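You operate a simulated robot arm through the tools that you are given. There is no shell and no other tool.

The job below is to be done with a simulated robot arm. You get a single attempt, and the scene is never put back.

TASK
Press the black cylinder's stopper flush; stand the cylinder on the steel tray.
Fine: leave the sliding plate drawn out, the press on and the dial as it is.
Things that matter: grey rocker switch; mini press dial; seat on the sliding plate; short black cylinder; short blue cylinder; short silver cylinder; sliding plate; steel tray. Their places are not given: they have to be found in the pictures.

It is judged by the outcome, as a careful person would: the job done as asked, and still so three seconds after it is handed in. It fails if anything else is knocked over, pushed out of place, dropped, spilled or broken. Lids that push on must go on centred and level and be pressed home; caps that screw on are set level and turned clockwise until they are tight.

THE ROBOT
A 6-joint arm with a two-finger gripper, fixed in place. Base frame: the origin is on the floor under the middle of its stand, x ahead of it, y to its left, z up; the work surface is at about z = 760. Units: mm, rad, N and s.
With the tool pointing down near the work surface it reaches from about 100 to 840 mm from the base axis. Its first joint turns from -2.897 to 2.897 rad. Payload 1.66 kg.
Tool frame: the origin (TCP) lies between the finger pads and is the grasp point; the fingertips stand 16 mm ahead of it; z points along the fingers, y is the line along which they close. The gripper opens to 111 mm; its body begins 104 mm behind the TCP.
Orientation is told as [roll, pitch, yaw] about the base's x, y, z axes, in that order, counted from this pose: with the fingers straight down and closing along the base's y, the tool's x points along the base's -x, its y along +y and its z along -z.

THE INTERFACE
- The arm moves only by the tool nudge_tool. Its argument "moves" is a list of rows, each a list of 7 numbers: the finger opening in mm, from 0 to 111, then the shift along the tool's x, y, z in mm, then the turn, a rotation vector about the tool's x, y, z in rad. In form: [[hand, tx, ty, tz, ax, ay, az], ...]. A call has 1 to 20 rows; each row is the pose to reach, as a shift and turn from the pose commanded when the call began, along the tool's axes at that moment. Rows are played at 5 a second. More than 50 mm and 0.15 rad between two rows, or a gripper value outside its range, and nothing of the call is played. A pose out of reach is approached as far as the arm can. The call stops where the force on the tool passes 40 N (or 10 N more than at its start, if that is more) or the arm is blocked; 0.2 s more then pass. The fingers move at their own pace (about 169.8 mm/s each) and stop on an object; they squeeze with about 32 N. The grip force told is the motor's: it shows also when the fingers shut on nothing. Time passes only in rows, and 0.2 s behind the last, so rows that repeat a pose let the fingers close. The reply holds the time, the measured pose of the TCP, the force on the tool along the base axes, the opening and the grip force, in the units named above and with some noise, with the torque about the TCP (base axes, N m) and any sound that the robot's microphone picked up.
- Cameras (640 x 400 px; columns grow to the right, rows downward): "scene" is fixed at [401.8, -634.3, 1493.1]; the picture's right is [0.97, -0.24, 0.00], its down [-0.19, -0.77, -0.61] and it looks along [0.15, 0.59, -0.79] (base axes); focal length 326 px, centre (320, 200). "wrist" rides on the gripper at [70, 14, -143] in the tool frame; the picture's right is [-0.19, 0.98, 0.00], its down [-0.87, -0.17, -0.47] and it looks along [-0.46, -0.09, 0.88] (tool axes); focal length 230 px, centre (320, 200).
- capture(camera): a new picture of that camera. It takes no simulated time.
- slide_trunk(by): moves the trunk up (or, below 0, down) by that many mm; the arm rides with it, the base frame stays. It gives what a move gives, with no picture.
- point_at(camera, pixels): for up to 12 pixels [column, row] of the newest picture of that camera ("zoom" is the newest enlarged one), the place [x, y, z] in the base frame of the surface seen there, good to about 2 mm, but the place of the scene camera against the robot may be out by one fixed shift of up to 25 mm in any direction. It takes no simulated time.
- enlarge(camera, box): a new picture of the part [left, top, right, bottom] of that camera's present view, enlarged. It takes no simulated time.
- sign_off(): hands the job in; it is judged then, once.

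Unless the task says otherwise, let go and move clear before handing in.

The tools are called after ">>>" by a JSON object that holds its "api" and its "payload". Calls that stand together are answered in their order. nudge_tool: Moves the arm, as the interface text tells. Its arguments: {"type":"object","properties":{"moves":{"type":"array"}},"required":["moves"]} The other tools are called the same way: slide_trunk (by) moves the trunk up or down; capture (camera) takes a picture; point_at (camera, pixels) gives the place of the surface under pixels of a picture; enlarge (camera, box) takes an enlarged picture of a part of a camera's view; sign_off () hands the job in.

At the start:

```text
time: 0.0
ee_pos: [336.9, -135.0, 1071.1]
orientation: [0.0, 0.001, -0.001]
force: [0.3, 0.2, -0.3]
moment: [-0.01, -0.01, 0.05]
grip_width: 111.1
finger_force: 0.1
trunk travel left (down, up): [-50.0, 540.0]
```

scene: 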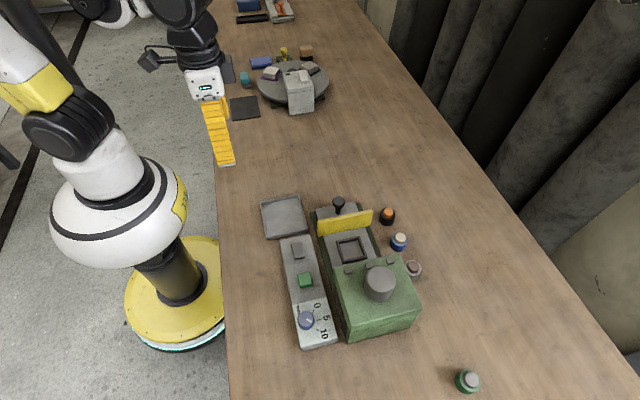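
wrist: 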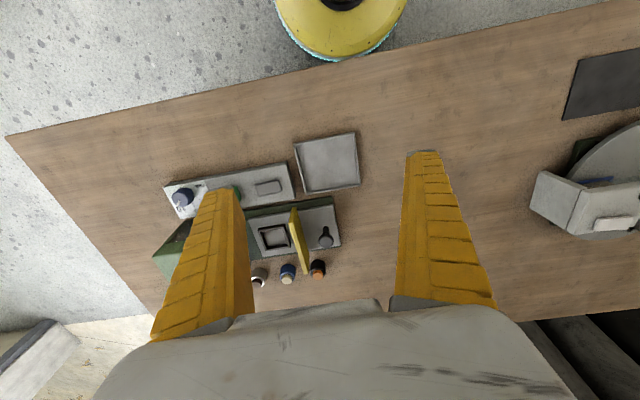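

The scene picture shows a green mini press with a sliding plate (around 350,245), a control panel with a dial (305,320), a steel tray (284,217) and three small cylinders (388,215), (399,241), (413,268). I will enlarge these areas first.

>>> {"api": "enlarge", "payload": {"camera": "scene", "box": [250, 180, 450, 360]}}

>>> {"api": "enlarge", "payload": {"camera": "wrist", "box": [140, 120, 370, 300]}}

```text
2.22 times, centred on (350, 270) of scene
```

zoom: 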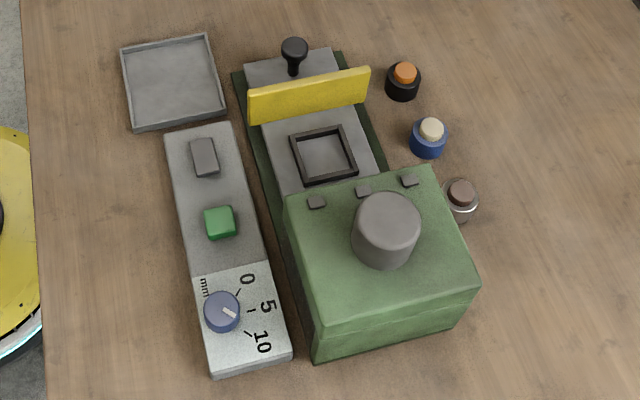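

```text
2.22 times, centred on (255, 210) of wrist
```

zoom: 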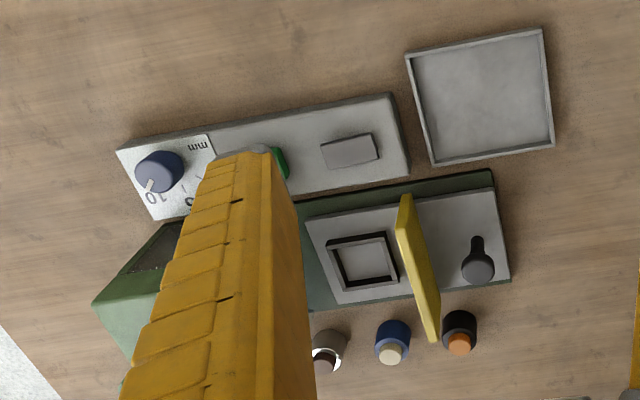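

The black cylinder carries an orange stopper (zoom 403,75), the dial is marked 0/5/10 mm, and the plate looks drawn out with its seat at zoom (323,155). Next I measure points from both cameras.

>>> {"api": "point_at", "payload": {"camera": "scene", "pixels": [[388, 213], [399, 238], [413, 266], [284, 219], [350, 250], [298, 250], [306, 280], [306, 320], [339, 202], [357, 216], [380, 275], [400, 310]]}}

>>> {"api": "point_at", "payload": {"camera": "wrist", "pixels": [[319, 273], [288, 278], [258, 281], [328, 163], [273, 237], [268, 187], [183, 197], [325, 240], [300, 245], [319, 265], [308, 285], [330, 285]]}}

```text
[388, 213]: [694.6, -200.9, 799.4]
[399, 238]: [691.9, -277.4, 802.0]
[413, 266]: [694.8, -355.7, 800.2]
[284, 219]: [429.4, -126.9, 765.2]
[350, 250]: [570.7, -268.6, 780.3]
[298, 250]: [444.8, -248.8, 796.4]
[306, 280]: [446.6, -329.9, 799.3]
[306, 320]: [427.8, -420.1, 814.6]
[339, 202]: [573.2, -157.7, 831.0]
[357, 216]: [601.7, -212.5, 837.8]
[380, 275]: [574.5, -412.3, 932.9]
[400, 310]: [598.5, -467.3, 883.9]
```

```text
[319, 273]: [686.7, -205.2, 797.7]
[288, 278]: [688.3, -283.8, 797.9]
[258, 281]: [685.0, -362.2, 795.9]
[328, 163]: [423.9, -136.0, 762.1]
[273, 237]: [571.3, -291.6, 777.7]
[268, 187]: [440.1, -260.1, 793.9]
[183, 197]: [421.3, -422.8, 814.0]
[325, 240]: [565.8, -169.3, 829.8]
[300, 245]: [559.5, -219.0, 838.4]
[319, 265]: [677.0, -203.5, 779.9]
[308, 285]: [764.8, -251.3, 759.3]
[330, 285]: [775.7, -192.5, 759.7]
```

The wrist and scene cameras differ by about (7, 7, 2) mm, so I will rely on the wrist camera. I'll move the arm above the area at a safe height to get a closer look at the press, dial and cylinders.

>>> {"api": "nudge_tool", "payload": {"moves": [[111, -30, -25, 0, 0, 0, 0], [111, -60, -50, 0, 0, 0, 0], [111, -90, -75, 0, 0, 0, 0], [111, -120, -100, 0, 0, 0, 0], [111, -150, -125, 0, 0, 0, 0], [111, -170, -140, 0, 0, 0, 0]]}}

>>> {"api": "capture", "payload": {"camera": "wrist"}}

```text
time: 1.4
ee_pos: [508.0, -276.7, 1069.7]
orientation: [0.0, -0.002, 0.001]
force: [0.9, 0.8, 0.2]
moment: [0.01, 0.01, 0.01]
grip_width: 110.8
finger_force: 0.2
trunk travel left (down, up): [-50.0, 540.0]
```

```text
taken
```

wrist: 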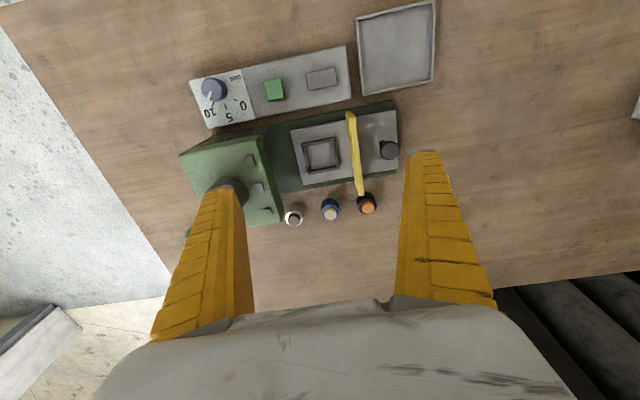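

>>> {"api": "enlarge", "payload": {"camera": "wrist", "box": [180, 0, 340, 100]}}

>>> {"api": "enlarge", "payload": {"camera": "wrist", "box": [260, 130, 420, 230]}}

>>> {"api": "enlarge", "payload": {"camera": "scene", "box": [370, 195, 450, 245]}}

>>> {"api": "enlarge", "payload": {"camera": "scene", "box": [280, 290, 344, 350]}}

```text
4.00 times, centred on (260, 50) of wrist
```

zoom: 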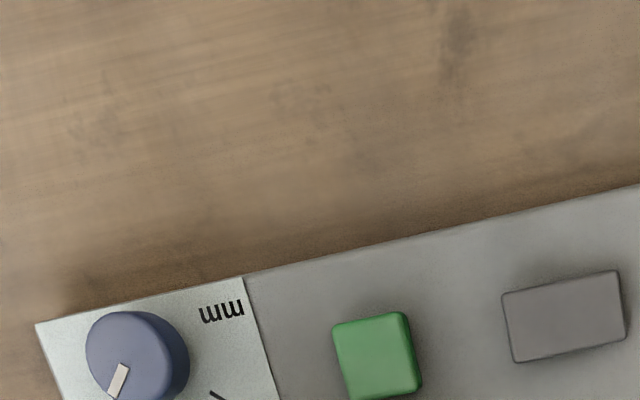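

```text
4.00 times, centred on (340, 180) of wrist
```

zoom: 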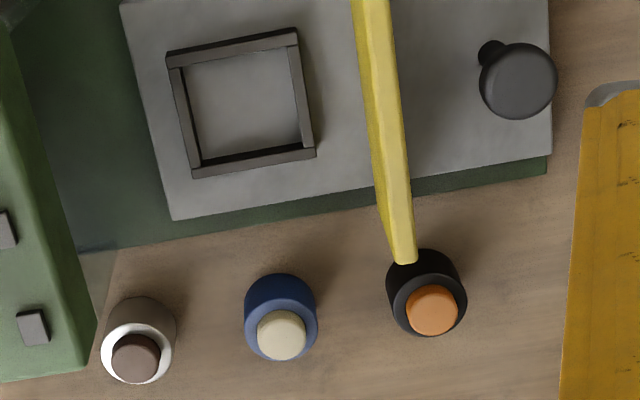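

```text
8.00 times, centred on (410, 220) of scene
```

zoom: 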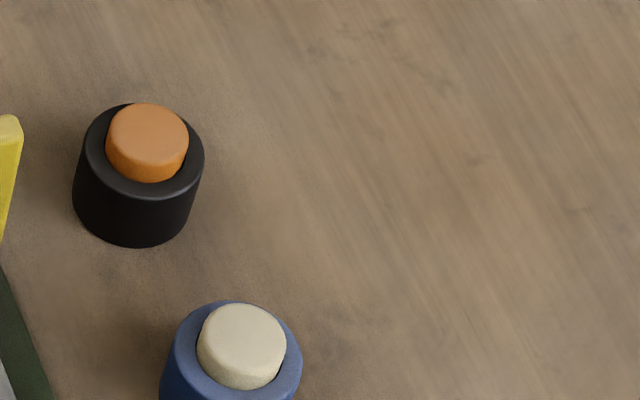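

```text
6.67 times, centred on (312, 320) of scene
```

zoom: 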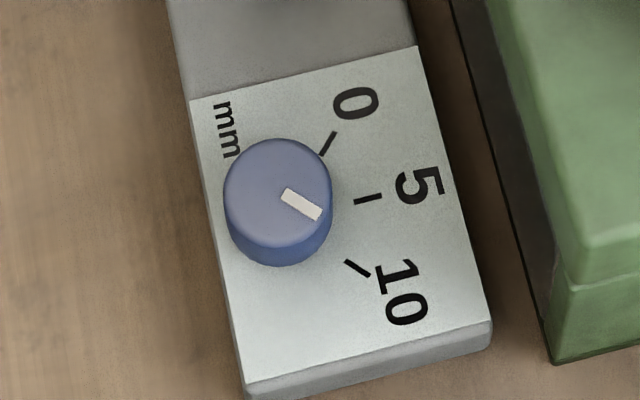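

The dial's white pointer looks aimed near 10, and the black cylinder's orange stopper stands proud of its rim. I'll measure rim and stopper heights for the black cylinder and dial geometry from enlarged pictures.

>>> {"api": "enlarge", "payload": {"camera": "scene", "box": [370, 195, 450, 245]}}

>>> {"api": "point_at", "payload": {"camera": "zoom", "pixels": [[148, 140], [130, 125], [165, 135], [155, 165], [95, 155], [196, 160], [145, 190], [110, 182], [135, 220], [95, 200], [180, 205], [240, 330]]}}

>>> {"api": "enlarge", "payload": {"camera": "wrist", "box": [340, 180, 400, 220]}}

```text
8.00 times, centred on (410, 220) of scene
```

zoom: 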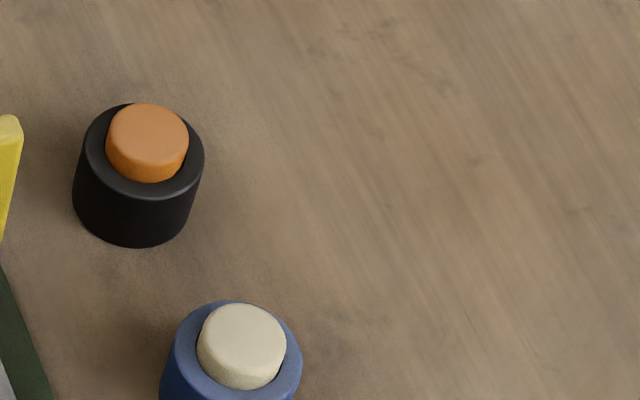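

```text
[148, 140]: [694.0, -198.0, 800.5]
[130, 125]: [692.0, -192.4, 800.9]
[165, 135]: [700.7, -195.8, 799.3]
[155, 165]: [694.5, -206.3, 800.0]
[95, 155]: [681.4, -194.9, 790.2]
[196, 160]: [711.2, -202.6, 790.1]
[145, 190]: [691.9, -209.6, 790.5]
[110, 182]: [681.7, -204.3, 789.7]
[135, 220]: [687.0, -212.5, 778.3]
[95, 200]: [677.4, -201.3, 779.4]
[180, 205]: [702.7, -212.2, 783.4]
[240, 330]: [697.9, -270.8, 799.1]
```

```text
10.00 times, centred on (370, 200) of wrist
```

zoom: 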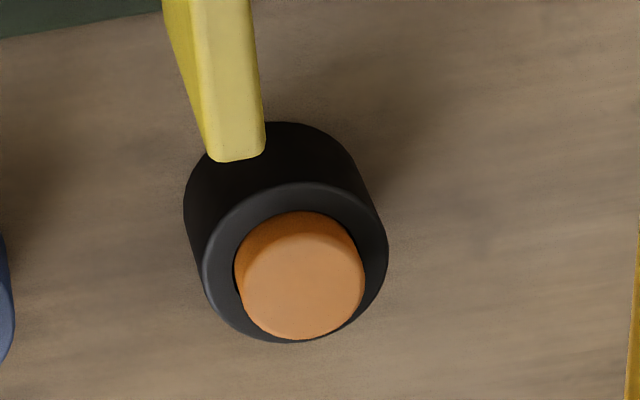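

The black cylinder's rim reads about z 790 and the stopper top about 800, so it protrudes roughly 10 mm; the dial's pointer seems to be near 9–10. I'll move the wrist camera closer to the dial for an exact reading.

>>> {"api": "nudge_tool", "payload": {"moves": [[111, 30, -25, 0, 0, 0, 0], [111, 60, -50, 10, 0, 0, 0], [111, 90, -75, 30, 0, 0, 0], [111, 120, -100, 60, 0, 0, 0], [111, 150, -125, 90, 0, 0, 0], [111, 155, -133, 110, 0, 0, 0]]}}

>>> {"api": "capture", "payload": {"camera": "wrist"}}

```text
time: 2.8
ee_pos: [350.4, -408.3, 960.6]
orientation: [-0.001, 0.001, -0.001]
force: [-0.7, 0.4, -0.3]
moment: [-0.01, -0.02, 0.03]
grip_width: 110.7
finger_force: 0.0
trunk travel left (down, up): [-50.0, 540.0]
```

```text
taken
```

wrist: 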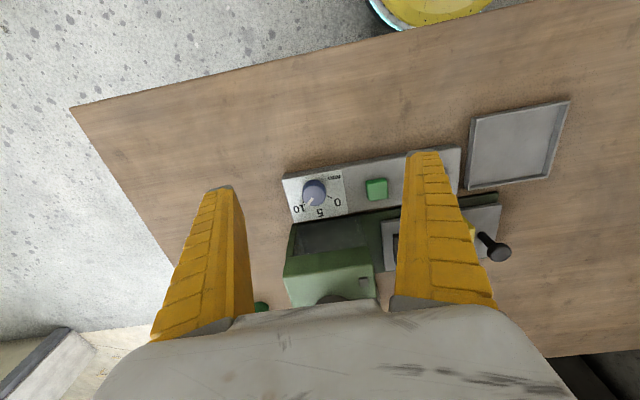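

>>> {"api": "enlarge", "payload": {"camera": "wrist", "box": [280, 160, 360, 230]}}

>>> {"api": "enlarge", "payload": {"camera": "wrist", "box": [280, 140, 470, 310]}}

```text
5.71 times, centred on (320, 195) of wrist
```

zoom: 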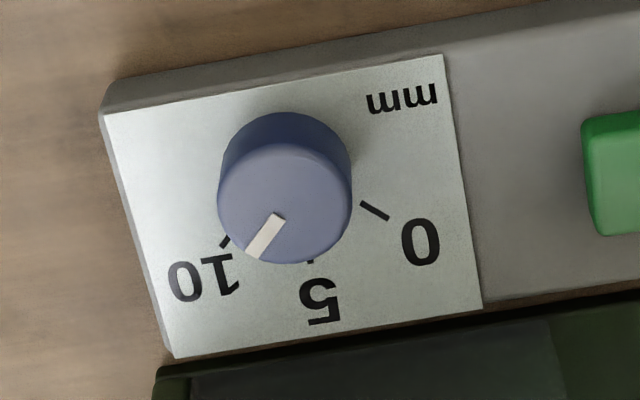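

```text
2.35 times, centred on (375, 225) of wrist
```

zoom: 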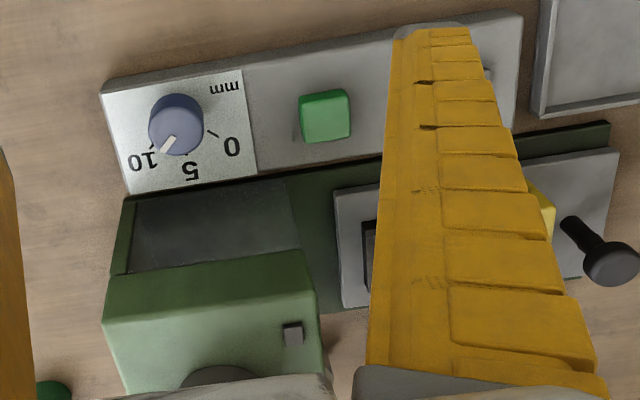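

I'll sample 3D points on the dial's ticks and pointer from a fresh enlarged view.

>>> {"api": "enlarge", "payload": {"camera": "wrist", "box": [280, 160, 360, 230]}}

>>> {"api": "point_at", "payload": {"camera": "zoom", "pixels": [[226, 242], [364, 205], [386, 216], [310, 261], [278, 216], [256, 252], [222, 200], [348, 203], [285, 147], [290, 260], [285, 200], [610, 180]]}}

>>> {"api": "enlarge", "payload": {"camera": "scene", "box": [280, 290, 344, 350]}}

>>> {"api": "point_at", "payload": {"camera": "zoom", "pixels": [[321, 153], [334, 134], [356, 201], [380, 197], [347, 263], [368, 276], [286, 192], [320, 216], [226, 190], [326, 190], [276, 142], [276, 240]]}}

```text
5.71 times, centred on (320, 195) of wrist
```

zoom: 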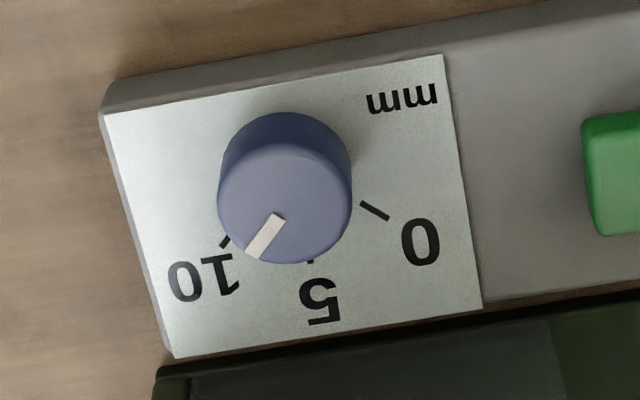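

```text
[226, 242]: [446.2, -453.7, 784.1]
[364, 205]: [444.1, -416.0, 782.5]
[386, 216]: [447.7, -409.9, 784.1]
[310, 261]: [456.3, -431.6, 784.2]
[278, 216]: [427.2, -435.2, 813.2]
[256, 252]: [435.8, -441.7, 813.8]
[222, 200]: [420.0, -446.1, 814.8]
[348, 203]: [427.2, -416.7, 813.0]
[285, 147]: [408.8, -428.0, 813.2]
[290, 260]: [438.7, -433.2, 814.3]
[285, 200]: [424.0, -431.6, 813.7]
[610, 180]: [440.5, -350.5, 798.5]
```

```text
6.67 times, centred on (312, 320) of scene
```

zoom: 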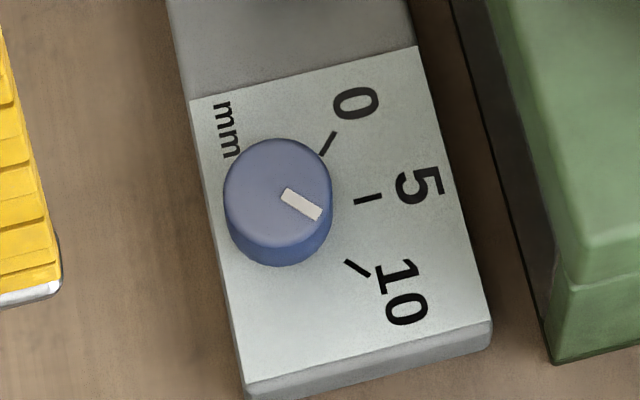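

```text
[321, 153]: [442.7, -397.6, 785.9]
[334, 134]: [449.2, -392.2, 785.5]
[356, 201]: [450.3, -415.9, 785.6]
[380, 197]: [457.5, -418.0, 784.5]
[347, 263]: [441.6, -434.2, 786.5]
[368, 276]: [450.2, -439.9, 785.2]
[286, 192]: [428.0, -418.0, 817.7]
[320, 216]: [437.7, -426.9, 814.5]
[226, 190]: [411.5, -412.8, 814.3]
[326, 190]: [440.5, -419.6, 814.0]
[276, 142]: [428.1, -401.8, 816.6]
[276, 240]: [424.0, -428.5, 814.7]
```

The dial reads roughly 9–9.5 (pointer about -41°, 10-tick about -46°, 5-tick about -2°). Next I go over to the cylinders to measure the black one accurately with the wrist camera, moving in y first to stay clear of the press.

>>> {"api": "nudge_tool", "payload": {"moves": [[111, 0, 45, 0, 0, 0, 0], [111, 0, 90, 0, 0, 0, 0], [111, 0, 135, 0, 0, 0, 0], [111, 0, 180, 0, 0, 0, 0], [111, 0, 209, 0, 0, 0, 0], [111, -45, 209, 0, 0, 0, 0], [111, -90, 209, 0, 0, 0, 0], [111, -135, 209, 0, 0, 0, 0], [111, -180, 209, 0, 0, 0, 0], [111, -225, 209, 0, 0, 0, 0], [111, -260, 209, 10, 0, 0, 0], [111, -275, 209, 30, 0, 0, 0]]}}

>>> {"api": "capture", "payload": {"camera": "wrist"}}

```text
time: 5.4
ee_pos: [629.6, -198.9, 931.4]
orientation: [0.0, -0.001, 0.001]
force: [0.2, -1.1, 0.7]
moment: [0.05, -0.02, -0.01]
grip_width: 110.7
finger_force: 0.0
trunk travel left (down, up): [-50.0, 540.0]
```

```text
taken
```

wrist: 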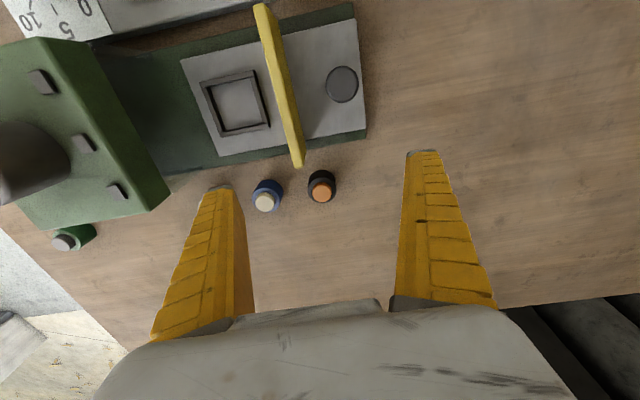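

>>> {"api": "enlarge", "payload": {"camera": "wrist", "box": [240, 160, 352, 230]}}

>>> {"api": "enlarge", "payload": {"camera": "wrist", "box": [180, 0, 380, 170]}}

```text
5.71 times, centred on (296, 195) of wrist
```

zoom: 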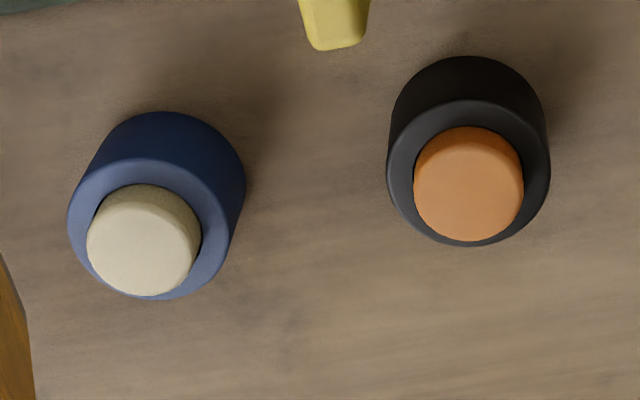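

```text
2.35 times, centred on (280, 85) of wrist
```

zoom: 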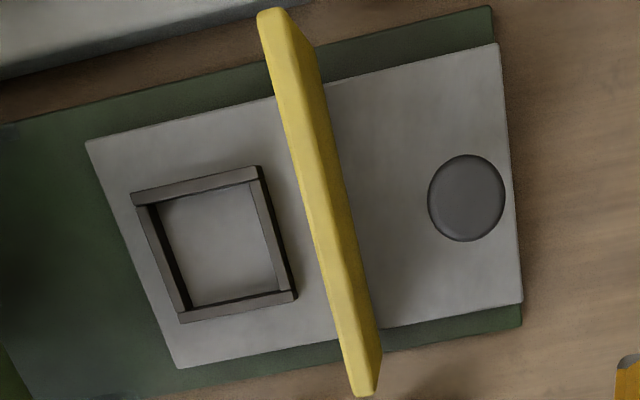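

Clear views of the black cylinder and the seat now. I'll sample many points on the stopper top, rim, body and table, then on the seat, guard and handle.

>>> {"api": "enlarge", "payload": {"camera": "wrist", "box": [240, 160, 352, 230]}}

>>> {"api": "point_at", "payload": {"camera": "zoom", "pixels": [[468, 185], [440, 200], [495, 200], [468, 225], [468, 170], [445, 180], [490, 178], [468, 212], [455, 160], [485, 160], [430, 205], [508, 205]]}}

>>> {"api": "point_at", "payload": {"camera": "zoom", "pixels": [[400, 165], [400, 185], [405, 205], [537, 165], [537, 185], [530, 205], [468, 112], [440, 118], [500, 118], [418, 138], [522, 138], [410, 150]]}}

>>> {"api": "point_at", "payload": {"camera": "zoom", "pixels": [[392, 170], [546, 170], [468, 102], [468, 242], [600, 250], [350, 280], [468, 300], [330, 150], [300, 300], [600, 350], [470, 75], [145, 240]]}}

```text
5.71 times, centred on (296, 195) of wrist
```

zoom: 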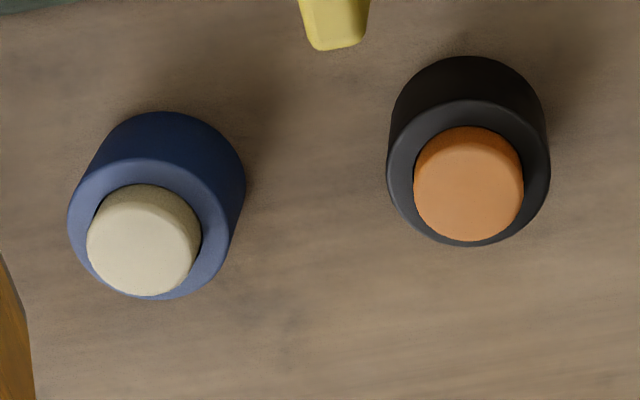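

```text
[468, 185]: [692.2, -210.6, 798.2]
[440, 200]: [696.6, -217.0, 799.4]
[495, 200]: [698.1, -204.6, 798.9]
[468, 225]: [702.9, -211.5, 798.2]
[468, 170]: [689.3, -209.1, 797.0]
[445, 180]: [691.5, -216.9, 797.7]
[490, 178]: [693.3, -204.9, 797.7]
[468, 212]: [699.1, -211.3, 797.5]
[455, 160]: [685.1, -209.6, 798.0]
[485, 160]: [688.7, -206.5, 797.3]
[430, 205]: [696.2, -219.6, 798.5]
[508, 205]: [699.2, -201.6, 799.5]
```

```text
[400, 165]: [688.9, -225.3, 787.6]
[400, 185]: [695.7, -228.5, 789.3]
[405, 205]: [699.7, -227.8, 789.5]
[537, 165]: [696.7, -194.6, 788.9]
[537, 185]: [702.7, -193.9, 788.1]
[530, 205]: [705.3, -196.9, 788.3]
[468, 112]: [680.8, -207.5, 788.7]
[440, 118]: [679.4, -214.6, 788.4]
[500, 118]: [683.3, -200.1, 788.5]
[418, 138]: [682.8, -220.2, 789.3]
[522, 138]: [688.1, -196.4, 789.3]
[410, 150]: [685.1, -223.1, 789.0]
```

```text
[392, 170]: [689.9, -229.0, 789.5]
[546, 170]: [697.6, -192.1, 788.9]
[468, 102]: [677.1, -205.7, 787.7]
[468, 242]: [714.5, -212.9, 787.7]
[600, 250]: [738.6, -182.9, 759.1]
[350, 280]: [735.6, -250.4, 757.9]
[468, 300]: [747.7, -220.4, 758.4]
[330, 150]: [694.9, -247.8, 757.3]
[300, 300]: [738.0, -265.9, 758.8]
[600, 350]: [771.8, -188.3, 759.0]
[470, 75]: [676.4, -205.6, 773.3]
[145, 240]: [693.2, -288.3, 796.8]
```

The wrist camera gives the stopper top at about z 798.2 and rim at 788.7, so it protrudes about 9.5 mm; the cylinder centre is near (694.8, -210) with a diameter of about 37.5 and the table at 758.5. Now I'll measure the seat, guard and handle.

>>> {"api": "enlarge", "payload": {"camera": "wrist", "box": [180, 0, 380, 170]}}

>>> {"api": "point_at", "payload": {"camera": "zoom", "pixels": [[132, 200], [260, 168], [297, 292], [180, 318], [153, 205], [250, 183], [285, 288], [190, 303], [215, 245], [195, 192], [282, 240], [235, 310]]}}

>>> {"api": "point_at", "payload": {"camera": "zoom", "pixels": [[430, 198], [504, 198], [468, 157], [468, 238], [270, 14], [368, 385], [320, 200], [90, 143], [180, 365], [497, 45], [521, 300], [400, 230]]}}

>>> {"api": "point_at", "payload": {"camera": "zoom", "pixels": [[60, 200], [60, 330], [490, 10], [520, 322], [330, 60], [300, 350], [120, 200], [220, 350], [290, 130], [340, 310], [360, 380], [280, 15]]}}

```text
2.35 times, centred on (280, 85) of wrist
```

zoom: 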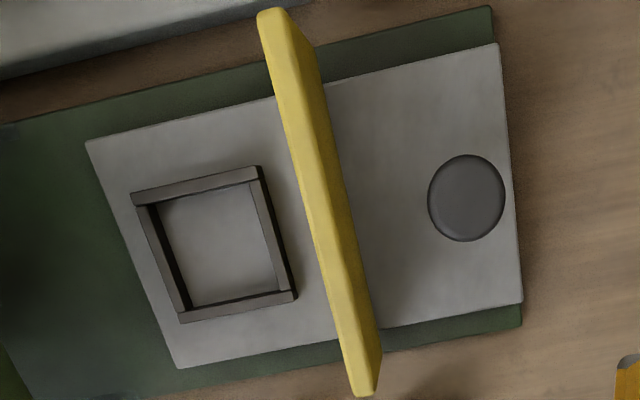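

```text
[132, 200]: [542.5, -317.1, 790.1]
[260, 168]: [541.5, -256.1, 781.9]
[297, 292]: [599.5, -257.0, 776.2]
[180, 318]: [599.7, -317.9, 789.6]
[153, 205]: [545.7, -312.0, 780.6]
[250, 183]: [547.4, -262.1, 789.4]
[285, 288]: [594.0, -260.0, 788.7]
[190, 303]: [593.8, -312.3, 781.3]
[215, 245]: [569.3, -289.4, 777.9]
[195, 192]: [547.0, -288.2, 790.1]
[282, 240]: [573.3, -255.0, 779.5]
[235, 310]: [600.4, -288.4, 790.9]
```

```text
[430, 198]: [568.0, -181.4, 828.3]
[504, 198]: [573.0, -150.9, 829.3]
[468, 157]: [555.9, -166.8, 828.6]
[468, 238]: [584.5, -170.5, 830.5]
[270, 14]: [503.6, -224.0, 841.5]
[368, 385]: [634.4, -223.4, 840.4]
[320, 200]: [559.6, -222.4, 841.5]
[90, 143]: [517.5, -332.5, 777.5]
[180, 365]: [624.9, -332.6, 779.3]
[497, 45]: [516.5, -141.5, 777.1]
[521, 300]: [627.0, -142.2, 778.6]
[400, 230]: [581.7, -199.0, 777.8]
```

```text
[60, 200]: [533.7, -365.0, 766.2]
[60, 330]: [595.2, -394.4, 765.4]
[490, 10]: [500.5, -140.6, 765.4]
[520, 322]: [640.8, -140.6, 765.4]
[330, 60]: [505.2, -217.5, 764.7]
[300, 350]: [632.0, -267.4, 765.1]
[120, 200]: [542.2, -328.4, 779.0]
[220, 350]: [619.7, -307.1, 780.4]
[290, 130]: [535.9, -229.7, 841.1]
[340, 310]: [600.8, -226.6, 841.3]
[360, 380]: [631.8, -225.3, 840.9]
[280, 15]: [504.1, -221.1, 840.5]
```

The press is aligned with the base axes: seat centre about (571, -287) with wall tops at z 790, plate at z 778, handle knob at (570, -166) with top 829, guard at y -223. I'll look closer at the rocker and green button, moving the camera over the control panel.

>>> {"api": "nudge_tool", "payload": {"moves": [[111, 45, 0, 0, 0, 0, 0], [111, 90, 0, 0, 0, 0, 0], [111, 135, 0, 0, 0, 0, 0], [111, 180, 0, 0, 0, 0, 0], [111, 225, 0, 0, 0, 0, 0], [111, 270, 0, 0, 0, 0, 0], [111, 270, -45, 0, 0, 0, 0], [111, 270, -90, 0, 0, 0, 0]]}}

>>> {"api": "capture", "payload": {"camera": "wrist"}}

>>> {"api": "capture", "payload": {"camera": "scene"}}

```text
time: 7.2
ee_pos: [358.5, -288.4, 926.9]
orientation: [-0.001, -0.001, 0.001]
force: [1.1, 0.2, 0.6]
moment: [0.01, 0.05, 0.01]
grip_width: 111.1
finger_force: 0.2
trunk travel left (down, up): [-50.0, 540.0]
```

```text
taken
```

wrist: 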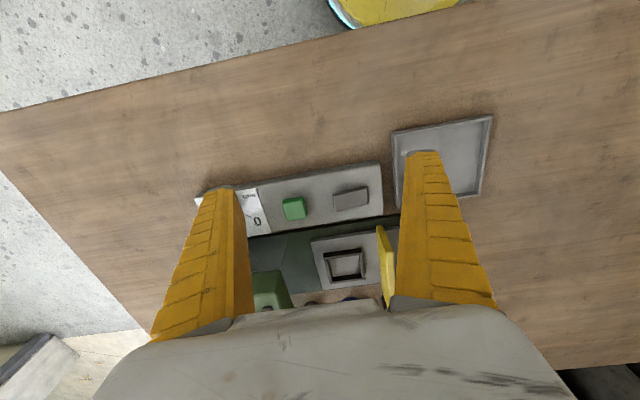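

```text
taken
```

scene: 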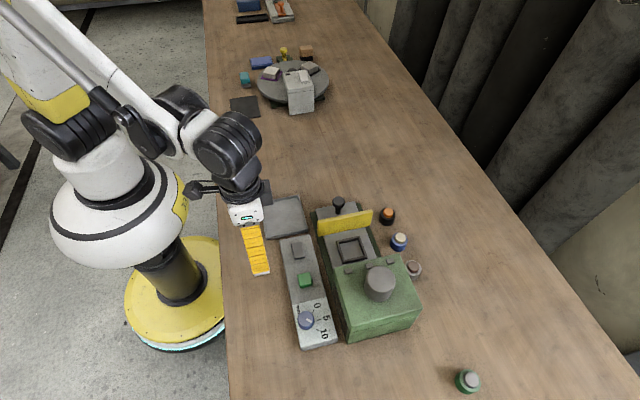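

>>> {"api": "enlarge", "payload": {"camera": "wrist", "box": [240, 160, 390, 250]}}

>>> {"api": "point_at", "payload": {"camera": "zoom", "pixels": [[400, 155], [400, 195], [530, 120], [535, 170], [465, 160], [430, 165], [500, 150], [190, 180], [270, 175], [230, 220], [225, 195], [340, 200]]}}

>>> {"api": "enlarge", "payload": {"camera": "scene", "box": [275, 235, 325, 295]}}

>>> {"api": "enlarge", "payload": {"camera": "scene", "box": [330, 180, 430, 290]}}

```text
4.27 times, centred on (315, 205) of wrist
```

zoom: 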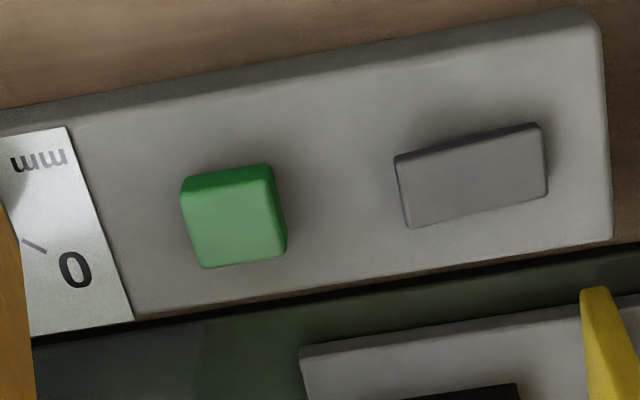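

```text
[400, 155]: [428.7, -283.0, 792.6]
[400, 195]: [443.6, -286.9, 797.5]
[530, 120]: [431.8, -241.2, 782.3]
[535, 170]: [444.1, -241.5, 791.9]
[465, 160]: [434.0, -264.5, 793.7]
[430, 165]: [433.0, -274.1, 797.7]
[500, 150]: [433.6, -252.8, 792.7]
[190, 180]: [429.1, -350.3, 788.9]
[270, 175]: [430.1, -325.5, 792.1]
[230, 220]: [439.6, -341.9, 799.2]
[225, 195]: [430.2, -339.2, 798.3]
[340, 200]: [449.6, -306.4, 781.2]
```

```text
6.67 times, centred on (300, 265) of scene
```

zoom: 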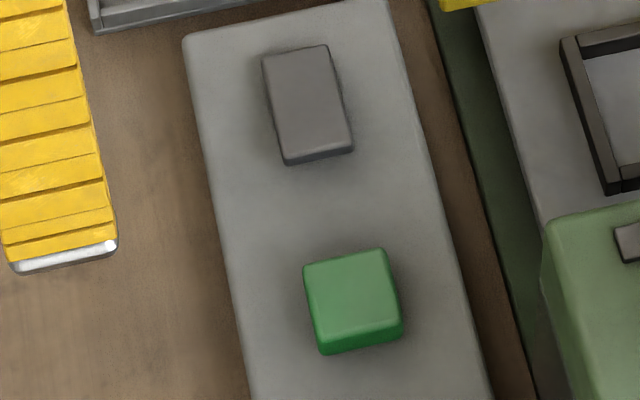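

```text
3.64 times, centred on (380, 235) of scene
```

zoom: 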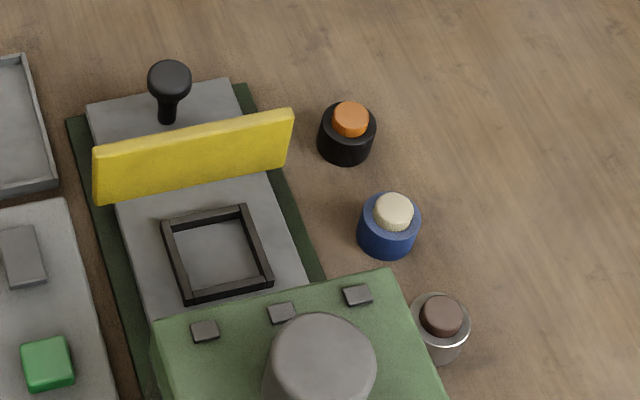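

The rocker's -y end is raised (z≈797) and its +y end is low (≈792); three dark little blocks on the housing could be lamps. For comparison I'll measure the other cylinders' stoppers and more points on the black one from the scene camera.

>>> {"api": "enlarge", "payload": {"camera": "scene", "box": [370, 200, 434, 240]}}

>>> {"api": "enlarge", "payload": {"camera": "scene", "box": [380, 225, 444, 285]}}

```text
10.00 times, centred on (402, 220) of scene
```

zoom: 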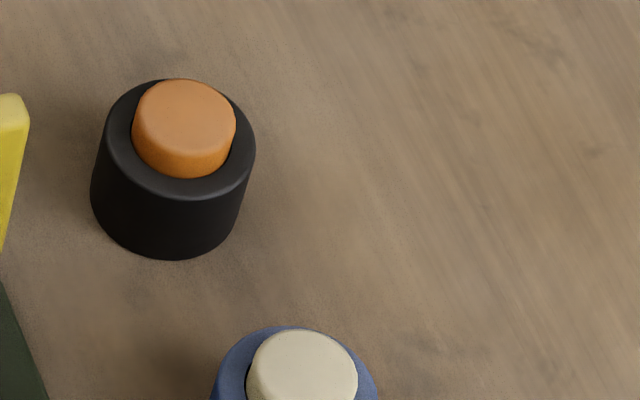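

```text
6.67 times, centred on (412, 255) of scene
```

zoom: 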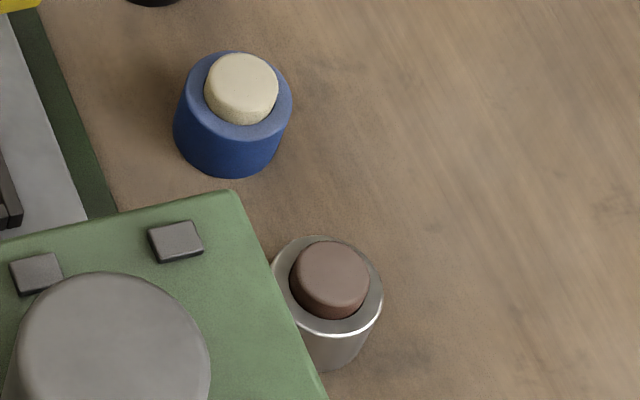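

>>> {"api": "point_at", "payload": {"camera": "zoom", "pixels": [[235, 75], [250, 85], [228, 90], [258, 75], [265, 95], [200, 105], [215, 122], [240, 132], [265, 127], [280, 110], [195, 90], [283, 95]]}}

>>> {"api": "point_at", "payload": {"camera": "zoom", "pixels": [[325, 265], [340, 270], [315, 260], [350, 262], [330, 280], [285, 290], [300, 312], [325, 324], [355, 318], [372, 295], [282, 270], [370, 275]]}}

>>> {"api": "enlarge", "payload": {"camera": "scene", "box": [370, 200, 434, 240]}}

>>> {"api": "point_at", "payload": {"camera": "zoom", "pixels": [[185, 110], [170, 100], [200, 100], [160, 120], [205, 125], [185, 130], [215, 110], [150, 110], [180, 90], [195, 140], [175, 140], [190, 120]]}}

>>> {"api": "point_at", "payload": {"camera": "zoom", "pixels": [[121, 120], [119, 135], [123, 150], [132, 165], [145, 178], [160, 185], [180, 189], [200, 187], [220, 178], [235, 165], [243, 150], [246, 135]]}}

```text
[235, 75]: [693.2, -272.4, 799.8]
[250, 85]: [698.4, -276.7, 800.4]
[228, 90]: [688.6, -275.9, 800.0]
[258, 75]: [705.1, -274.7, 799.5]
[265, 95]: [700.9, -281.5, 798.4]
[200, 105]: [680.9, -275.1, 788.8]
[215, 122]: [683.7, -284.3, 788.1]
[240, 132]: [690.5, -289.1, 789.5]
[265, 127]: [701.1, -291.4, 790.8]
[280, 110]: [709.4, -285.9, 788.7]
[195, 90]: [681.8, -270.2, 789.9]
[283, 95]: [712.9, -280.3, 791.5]
```

```text
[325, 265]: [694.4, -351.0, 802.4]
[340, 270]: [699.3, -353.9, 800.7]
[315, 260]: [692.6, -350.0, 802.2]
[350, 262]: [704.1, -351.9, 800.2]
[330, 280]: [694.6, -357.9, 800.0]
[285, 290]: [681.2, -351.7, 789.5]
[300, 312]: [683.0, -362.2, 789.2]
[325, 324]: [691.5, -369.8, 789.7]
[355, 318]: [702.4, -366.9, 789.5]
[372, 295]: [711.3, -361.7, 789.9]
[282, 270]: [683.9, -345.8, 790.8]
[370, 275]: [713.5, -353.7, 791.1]
```

```text
10.00 times, centred on (402, 220) of scene
```

zoom: 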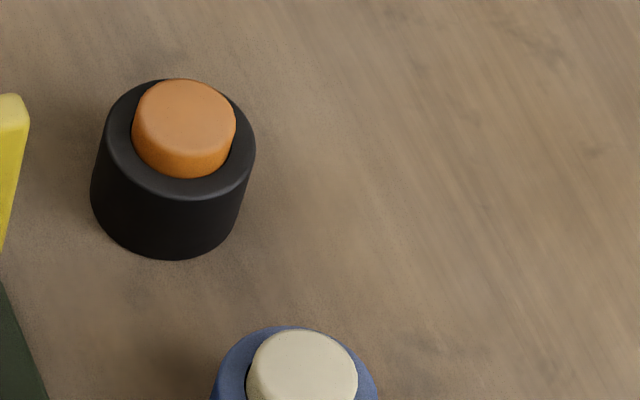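

```text
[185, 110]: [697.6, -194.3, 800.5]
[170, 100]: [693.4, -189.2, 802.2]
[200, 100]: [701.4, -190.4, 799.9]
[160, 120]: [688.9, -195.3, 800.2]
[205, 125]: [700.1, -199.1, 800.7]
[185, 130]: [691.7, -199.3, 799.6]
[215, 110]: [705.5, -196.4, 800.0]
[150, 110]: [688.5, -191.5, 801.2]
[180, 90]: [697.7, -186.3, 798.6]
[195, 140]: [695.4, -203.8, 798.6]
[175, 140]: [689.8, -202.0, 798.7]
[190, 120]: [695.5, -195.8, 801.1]
```

```text
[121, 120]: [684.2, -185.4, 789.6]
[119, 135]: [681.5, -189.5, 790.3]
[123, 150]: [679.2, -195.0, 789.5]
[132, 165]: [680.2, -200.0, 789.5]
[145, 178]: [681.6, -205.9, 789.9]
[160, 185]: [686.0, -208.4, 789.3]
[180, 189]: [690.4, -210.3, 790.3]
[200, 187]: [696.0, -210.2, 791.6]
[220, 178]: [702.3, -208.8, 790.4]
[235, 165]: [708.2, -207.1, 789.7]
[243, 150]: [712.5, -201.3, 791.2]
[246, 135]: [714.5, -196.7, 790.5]
```

All three stoppers stand about 10 mm proud and the black one is 9.5–10 mm. Now I'll switch the rocker: close the fingers and come down over its raised -y end at about (439, -282), stopping just above it first.

>>> {"api": "nudge_tool", "payload": {"moves": [[60, -40, 3, 0, 0, 0, 0], [0, -80, 6, 0, 0, 0, 0], [0, -80, 6, 40, 0, 0, 0], [0, -80, 6, 80, 0, 0, 0], [0, -80, 6, 100, 0, 0, 0]]}}

>>> {"api": "capture", "payload": {"camera": "wrist"}}

>>> {"api": "enlarge", "payload": {"camera": "scene", "box": [260, 220, 340, 300]}}

```text
time: 8.4
ee_pos: [435.9, -284.4, 830.0]
orientation: [0.002, 0.0, 0.001]
force: [0.6, 0.8, 0.2]
moment: [-0.03, 0.0, 0.0]
grip_width: 0.0
finger_force: 28.6
trunk travel left (down, up): [-50.0, 540.0]
```

```text
taken
```

wrist: 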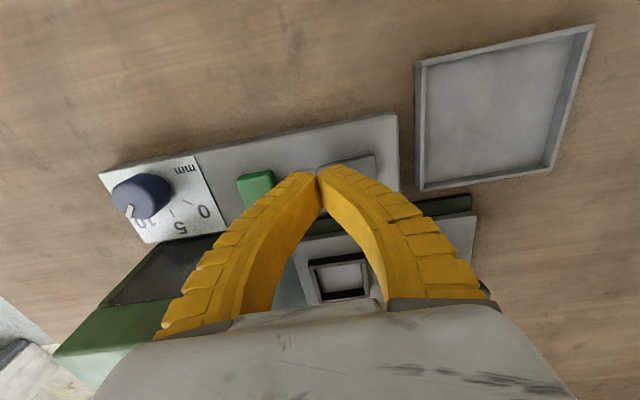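

```text
5.00 times, centred on (300, 260) of scene
```

zoom: 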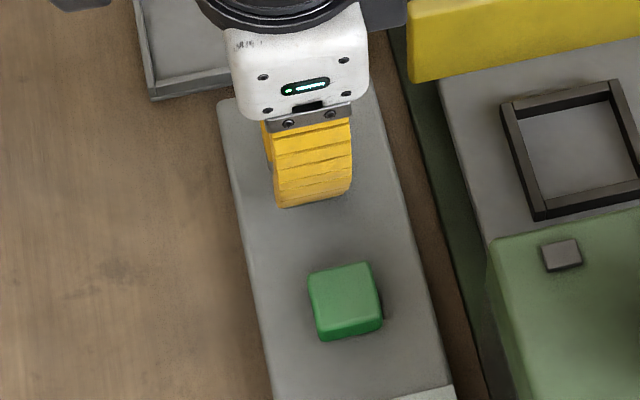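

The closed fingertips sit over the raised end of the rocker (wrist 320,175), 14–17 mm above it. I'll press down gently.

>>> {"api": "nudge_tool", "payload": {"moves": [[0, 0, 0, 8, 0, 0, 0], [0, 0, 0, 12, 0, 0, 0], [0, 0, 0, 15, 0, 0, 0], [0, 0, 0, 18, 0, 0, 0], [0, 0, 0, 20, 0, 0, 0], [0, 0, 0, 22, 0, 0, 0], [0, 0, 0, 24, 0, 0, 0]]}}

```text
time: 10.0
ee_pos: [438.8, -282.3, 806.3]
orientation: [0.0, -0.001, 0.001]
force: [0.7, 0.6, -0.3]
moment: [0.0, -0.01, -0.02]
grip_width: 0.0
finger_force: 28.1
trunk travel left (down, up): [-50.0, 540.0]
```

No contact force at tip height 790. I'll back off and look at the rocker and the lamps.

>>> {"api": "nudge_tool", "payload": {"moves": [[0, 0, 0, -20, 0, 0, 0], [0, 0, 0, -50, 0, 0, 0], [0, 40, 0, -90, 0, 0, 0], [0, 80, 0, -100, 0, 0, 0]]}}

>>> {"api": "capture", "payload": {"camera": "wrist"}}

>>> {"api": "enlarge", "payload": {"camera": "scene", "box": [260, 220, 440, 340]}}

>>> {"api": "enlarge", "payload": {"camera": "wrist", "box": [240, 160, 390, 250]}}

```text
refused: row 3 steps farther than a row can; nothing moved
```

```text
taken
```

wrist: 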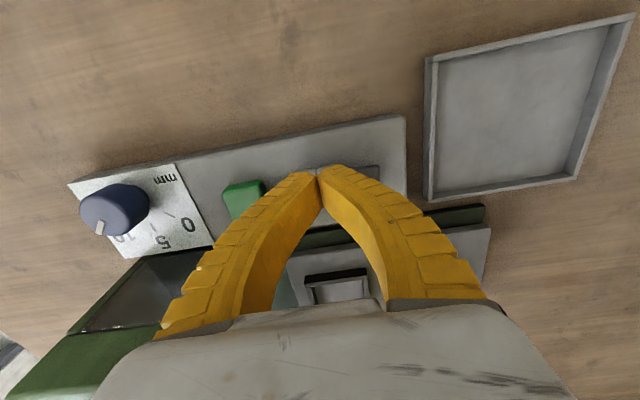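

```text
3.33 times, centred on (350, 280) of scene
```

zoom: 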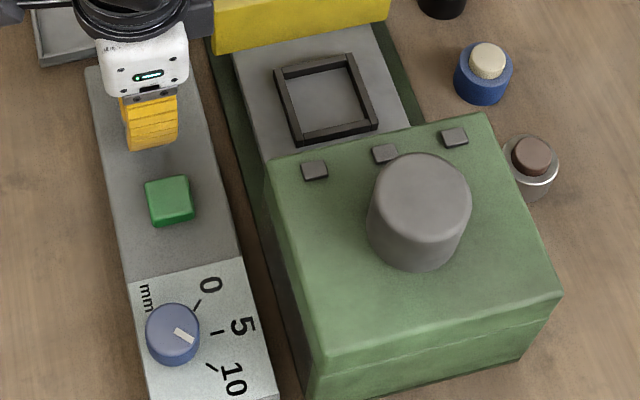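

```text
4.27 times, centred on (315, 205) of wrist
```

zoom: 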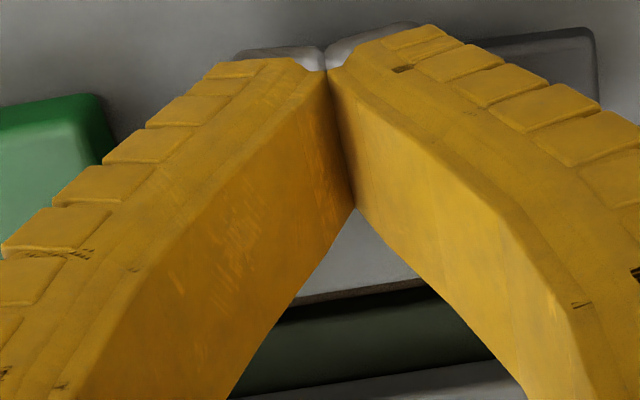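

The move up was refused for step size; retrying with smaller steps, then viewing the rocker.

>>> {"api": "nudge_tool", "payload": {"moves": [[0, 0, 0, -20, 0, 0, 0], [0, 0, 0, -50, 0, 0, 0], [0, 30, 0, -80, 0, 0, 0], [0, 60, 0, -100, 0, 0, 0], [0, 80, 0, -115, 0, 0, 0]]}}

>>> {"api": "capture", "payload": {"camera": "wrist"}}

>>> {"api": "enlarge", "payload": {"camera": "wrist", "box": [240, 160, 390, 250]}}

>>> {"api": "enlarge", "payload": {"camera": "scene", "box": [275, 235, 325, 295]}}

```text
time: 11.2
ee_pos: [355.0, -285.0, 920.9]
orientation: [0.0, 0.001, -0.001]
force: [-0.7, -0.7, -0.2]
moment: [-0.01, 0.03, 0.02]
grip_width: 0.0
finger_force: 28.9
trunk travel left (down, up): [-50.0, 540.0]
```

```text
taken
```

wrist: 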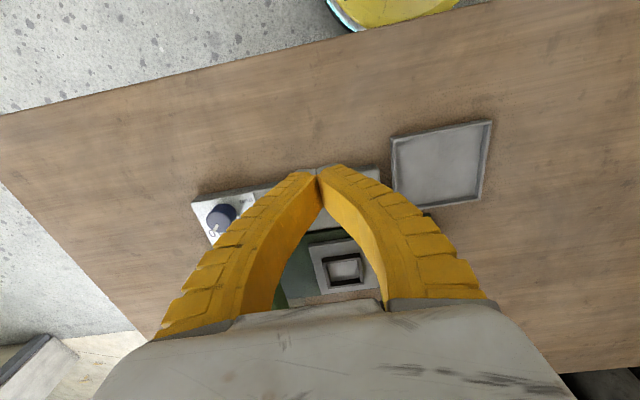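

```text
4.27 times, centred on (315, 205) of wrist
```

zoom: 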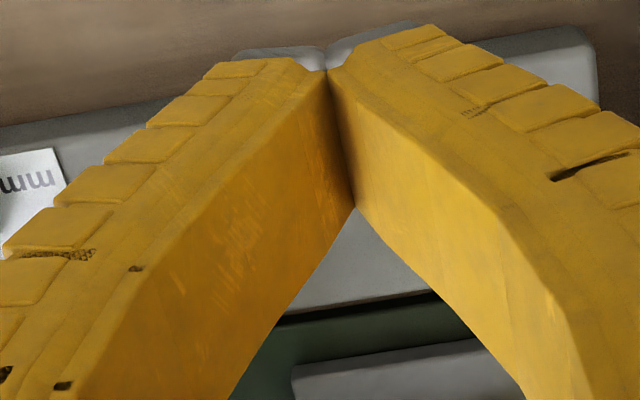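

```text
6.67 times, centred on (300, 265) of scene
```

zoom: 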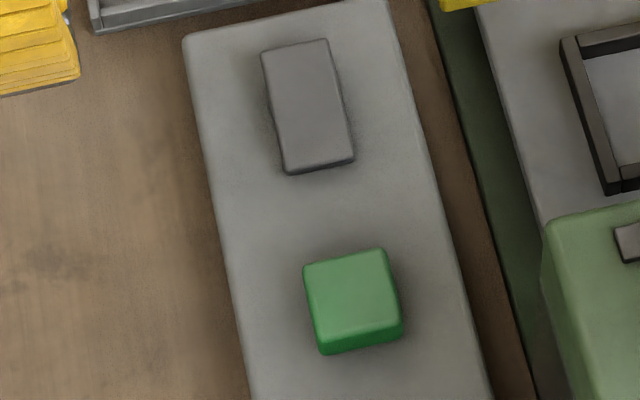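

The rocker has flipped: its -y end is now low in the scene zoom (315,165). I'll check whether the press shows any sign (lamps) of being on.

>>> {"api": "enlarge", "payload": {"camera": "scene", "box": [330, 230, 430, 320]}}

>>> {"api": "capture", "payload": {"camera": "scene"}}

```text
4.44 times, centred on (380, 275) of scene
```

zoom: 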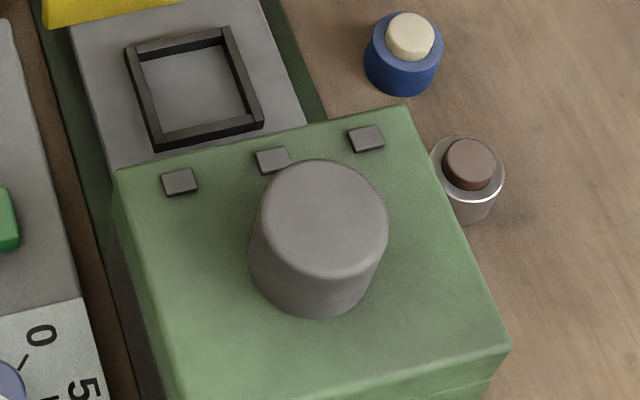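

```text
taken
```

scene: 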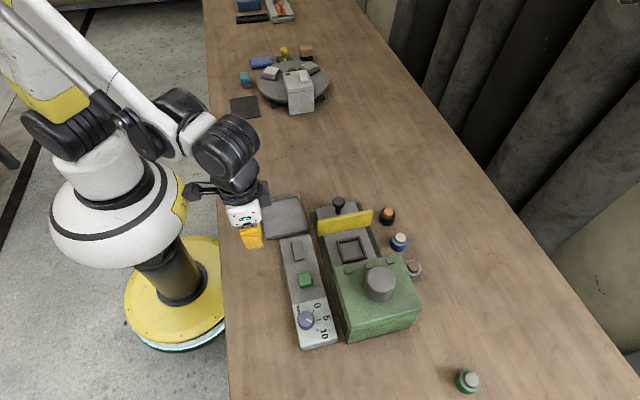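

The lamps did not change, so I can't yet tell whether this is "on". Next I'll fetch the black cylinder: first move above it at (694.8, -210) with the fingers 60 mm apart, closing along y (clear of blue and of the guard end at x≈635).

>>> {"api": "nudge_tool", "payload": {"moves": [[0, 0, 37, -5, 0, 0, 0], [20, 0, 75, -10, 0, 0, 0], [60, -48, 75, -10, 0, 0, 0], [60, -96, 75, -10, 0, 0, 0], [60, -144, 75, -10, 0, 0, 0], [60, -192, 75, -10, 0, 0, 0], [60, -240, 75, -10, 0, 0, 0], [60, -288, 75, -10, 0, 0, 0], [60, -339, 75, -10, 0, 0, 0], [60, -339, 75, 30, 0, 0, 0]]}}

>>> {"api": "capture", "payload": {"camera": "wrist"}}

```text
refused: row 9 steps farther than a row can; nothing moved
```

```text
taken
```

wrist: 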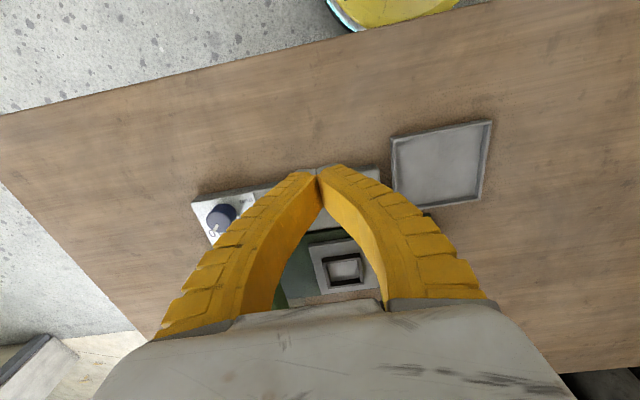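

One row was 51 mm; I'll redo it with even steps.

>>> {"api": "nudge_tool", "payload": {"moves": [[0, 0, 37, -5, 0, 0, 0], [20, 0, 75, -10, 0, 0, 0], [60, -48, 75, -10, 0, 0, 0], [60, -96, 75, -10, 0, 0, 0], [60, -144, 75, -10, 0, 0, 0], [60, -192, 75, -10, 0, 0, 0], [60, -240, 75, -10, 0, 0, 0], [60, -288, 75, -10, 0, 0, 0], [60, -330, 75, -10, 0, 0, 0], [60, -339, 75, 30, 0, 0, 0]]}}

>>> {"api": "capture", "payload": {"camera": "wrist"}}

>>> {"api": "enlarge", "payload": {"camera": "scene", "box": [340, 150, 440, 250]}}

```text
time: 13.4
ee_pos: [692.9, -207.7, 890.4]
orientation: [0.001, 0.002, -0.001]
force: [-0.1, -0.3, -0.5]
moment: [-0.03, 0.0, 0.03]
grip_width: 62.0
finger_force: 1.2
trunk travel left (down, up): [-50.0, 540.0]
```

```text
taken
```

wrist: 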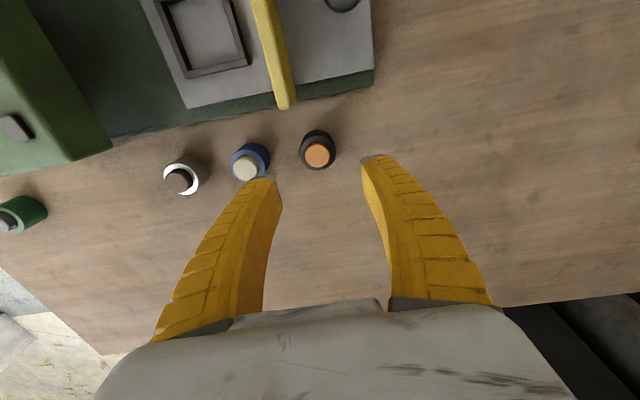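

```text
4.00 times, centred on (390, 200) of scene
```

zoom: 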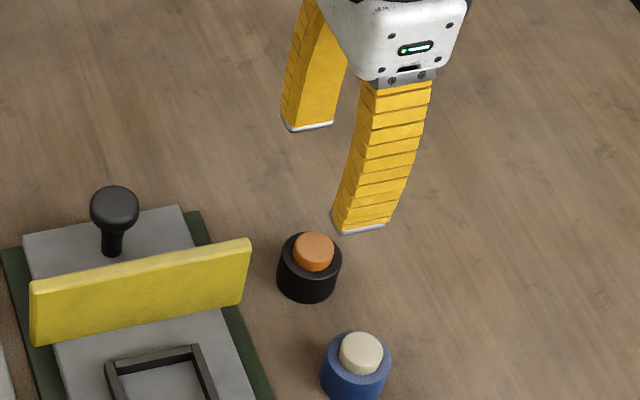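

The black cylinder shows at wrist (319,152), between the fingers. I'll re-measure its centre from this pose before descending.

>>> {"api": "enlarge", "payload": {"camera": "wrist", "box": [288, 120, 352, 180]}}

```text
6.67 times, centred on (320, 150) of wrist
```

zoom: 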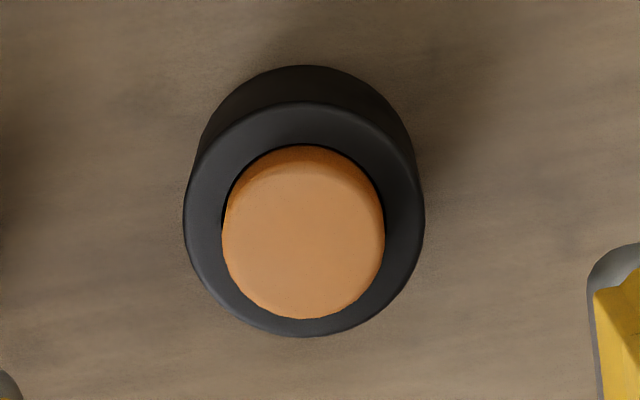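

>>> {"api": "point_at", "payload": {"camera": "zoom", "pixels": [[190, 220], [420, 220], [304, 108], [304, 332], [228, 243], [380, 243], [304, 170], [304, 314], [304, 240], [270, 240], [340, 240], [304, 270]]}}

>>> {"api": "point_at", "payload": {"camera": "zoom", "pixels": [[205, 220], [403, 220], [205, 180], [403, 180], [304, 122], [250, 140], [360, 140], [220, 280], [385, 290], [304, 328], [260, 315], [350, 315]]}}

```text
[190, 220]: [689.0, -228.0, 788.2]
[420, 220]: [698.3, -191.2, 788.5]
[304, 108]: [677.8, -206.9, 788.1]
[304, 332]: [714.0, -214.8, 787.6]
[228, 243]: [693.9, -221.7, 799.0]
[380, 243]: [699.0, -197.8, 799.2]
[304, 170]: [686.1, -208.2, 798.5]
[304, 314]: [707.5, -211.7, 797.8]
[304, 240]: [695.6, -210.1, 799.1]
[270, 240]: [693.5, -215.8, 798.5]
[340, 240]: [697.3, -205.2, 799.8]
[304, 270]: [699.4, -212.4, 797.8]
```

```text
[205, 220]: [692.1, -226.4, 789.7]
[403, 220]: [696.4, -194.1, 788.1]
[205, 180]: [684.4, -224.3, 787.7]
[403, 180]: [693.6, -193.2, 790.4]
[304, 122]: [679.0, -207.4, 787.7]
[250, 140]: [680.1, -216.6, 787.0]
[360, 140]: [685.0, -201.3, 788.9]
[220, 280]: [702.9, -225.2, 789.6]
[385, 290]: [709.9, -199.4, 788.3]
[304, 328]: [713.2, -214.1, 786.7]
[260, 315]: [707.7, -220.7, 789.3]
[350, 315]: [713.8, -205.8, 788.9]
```

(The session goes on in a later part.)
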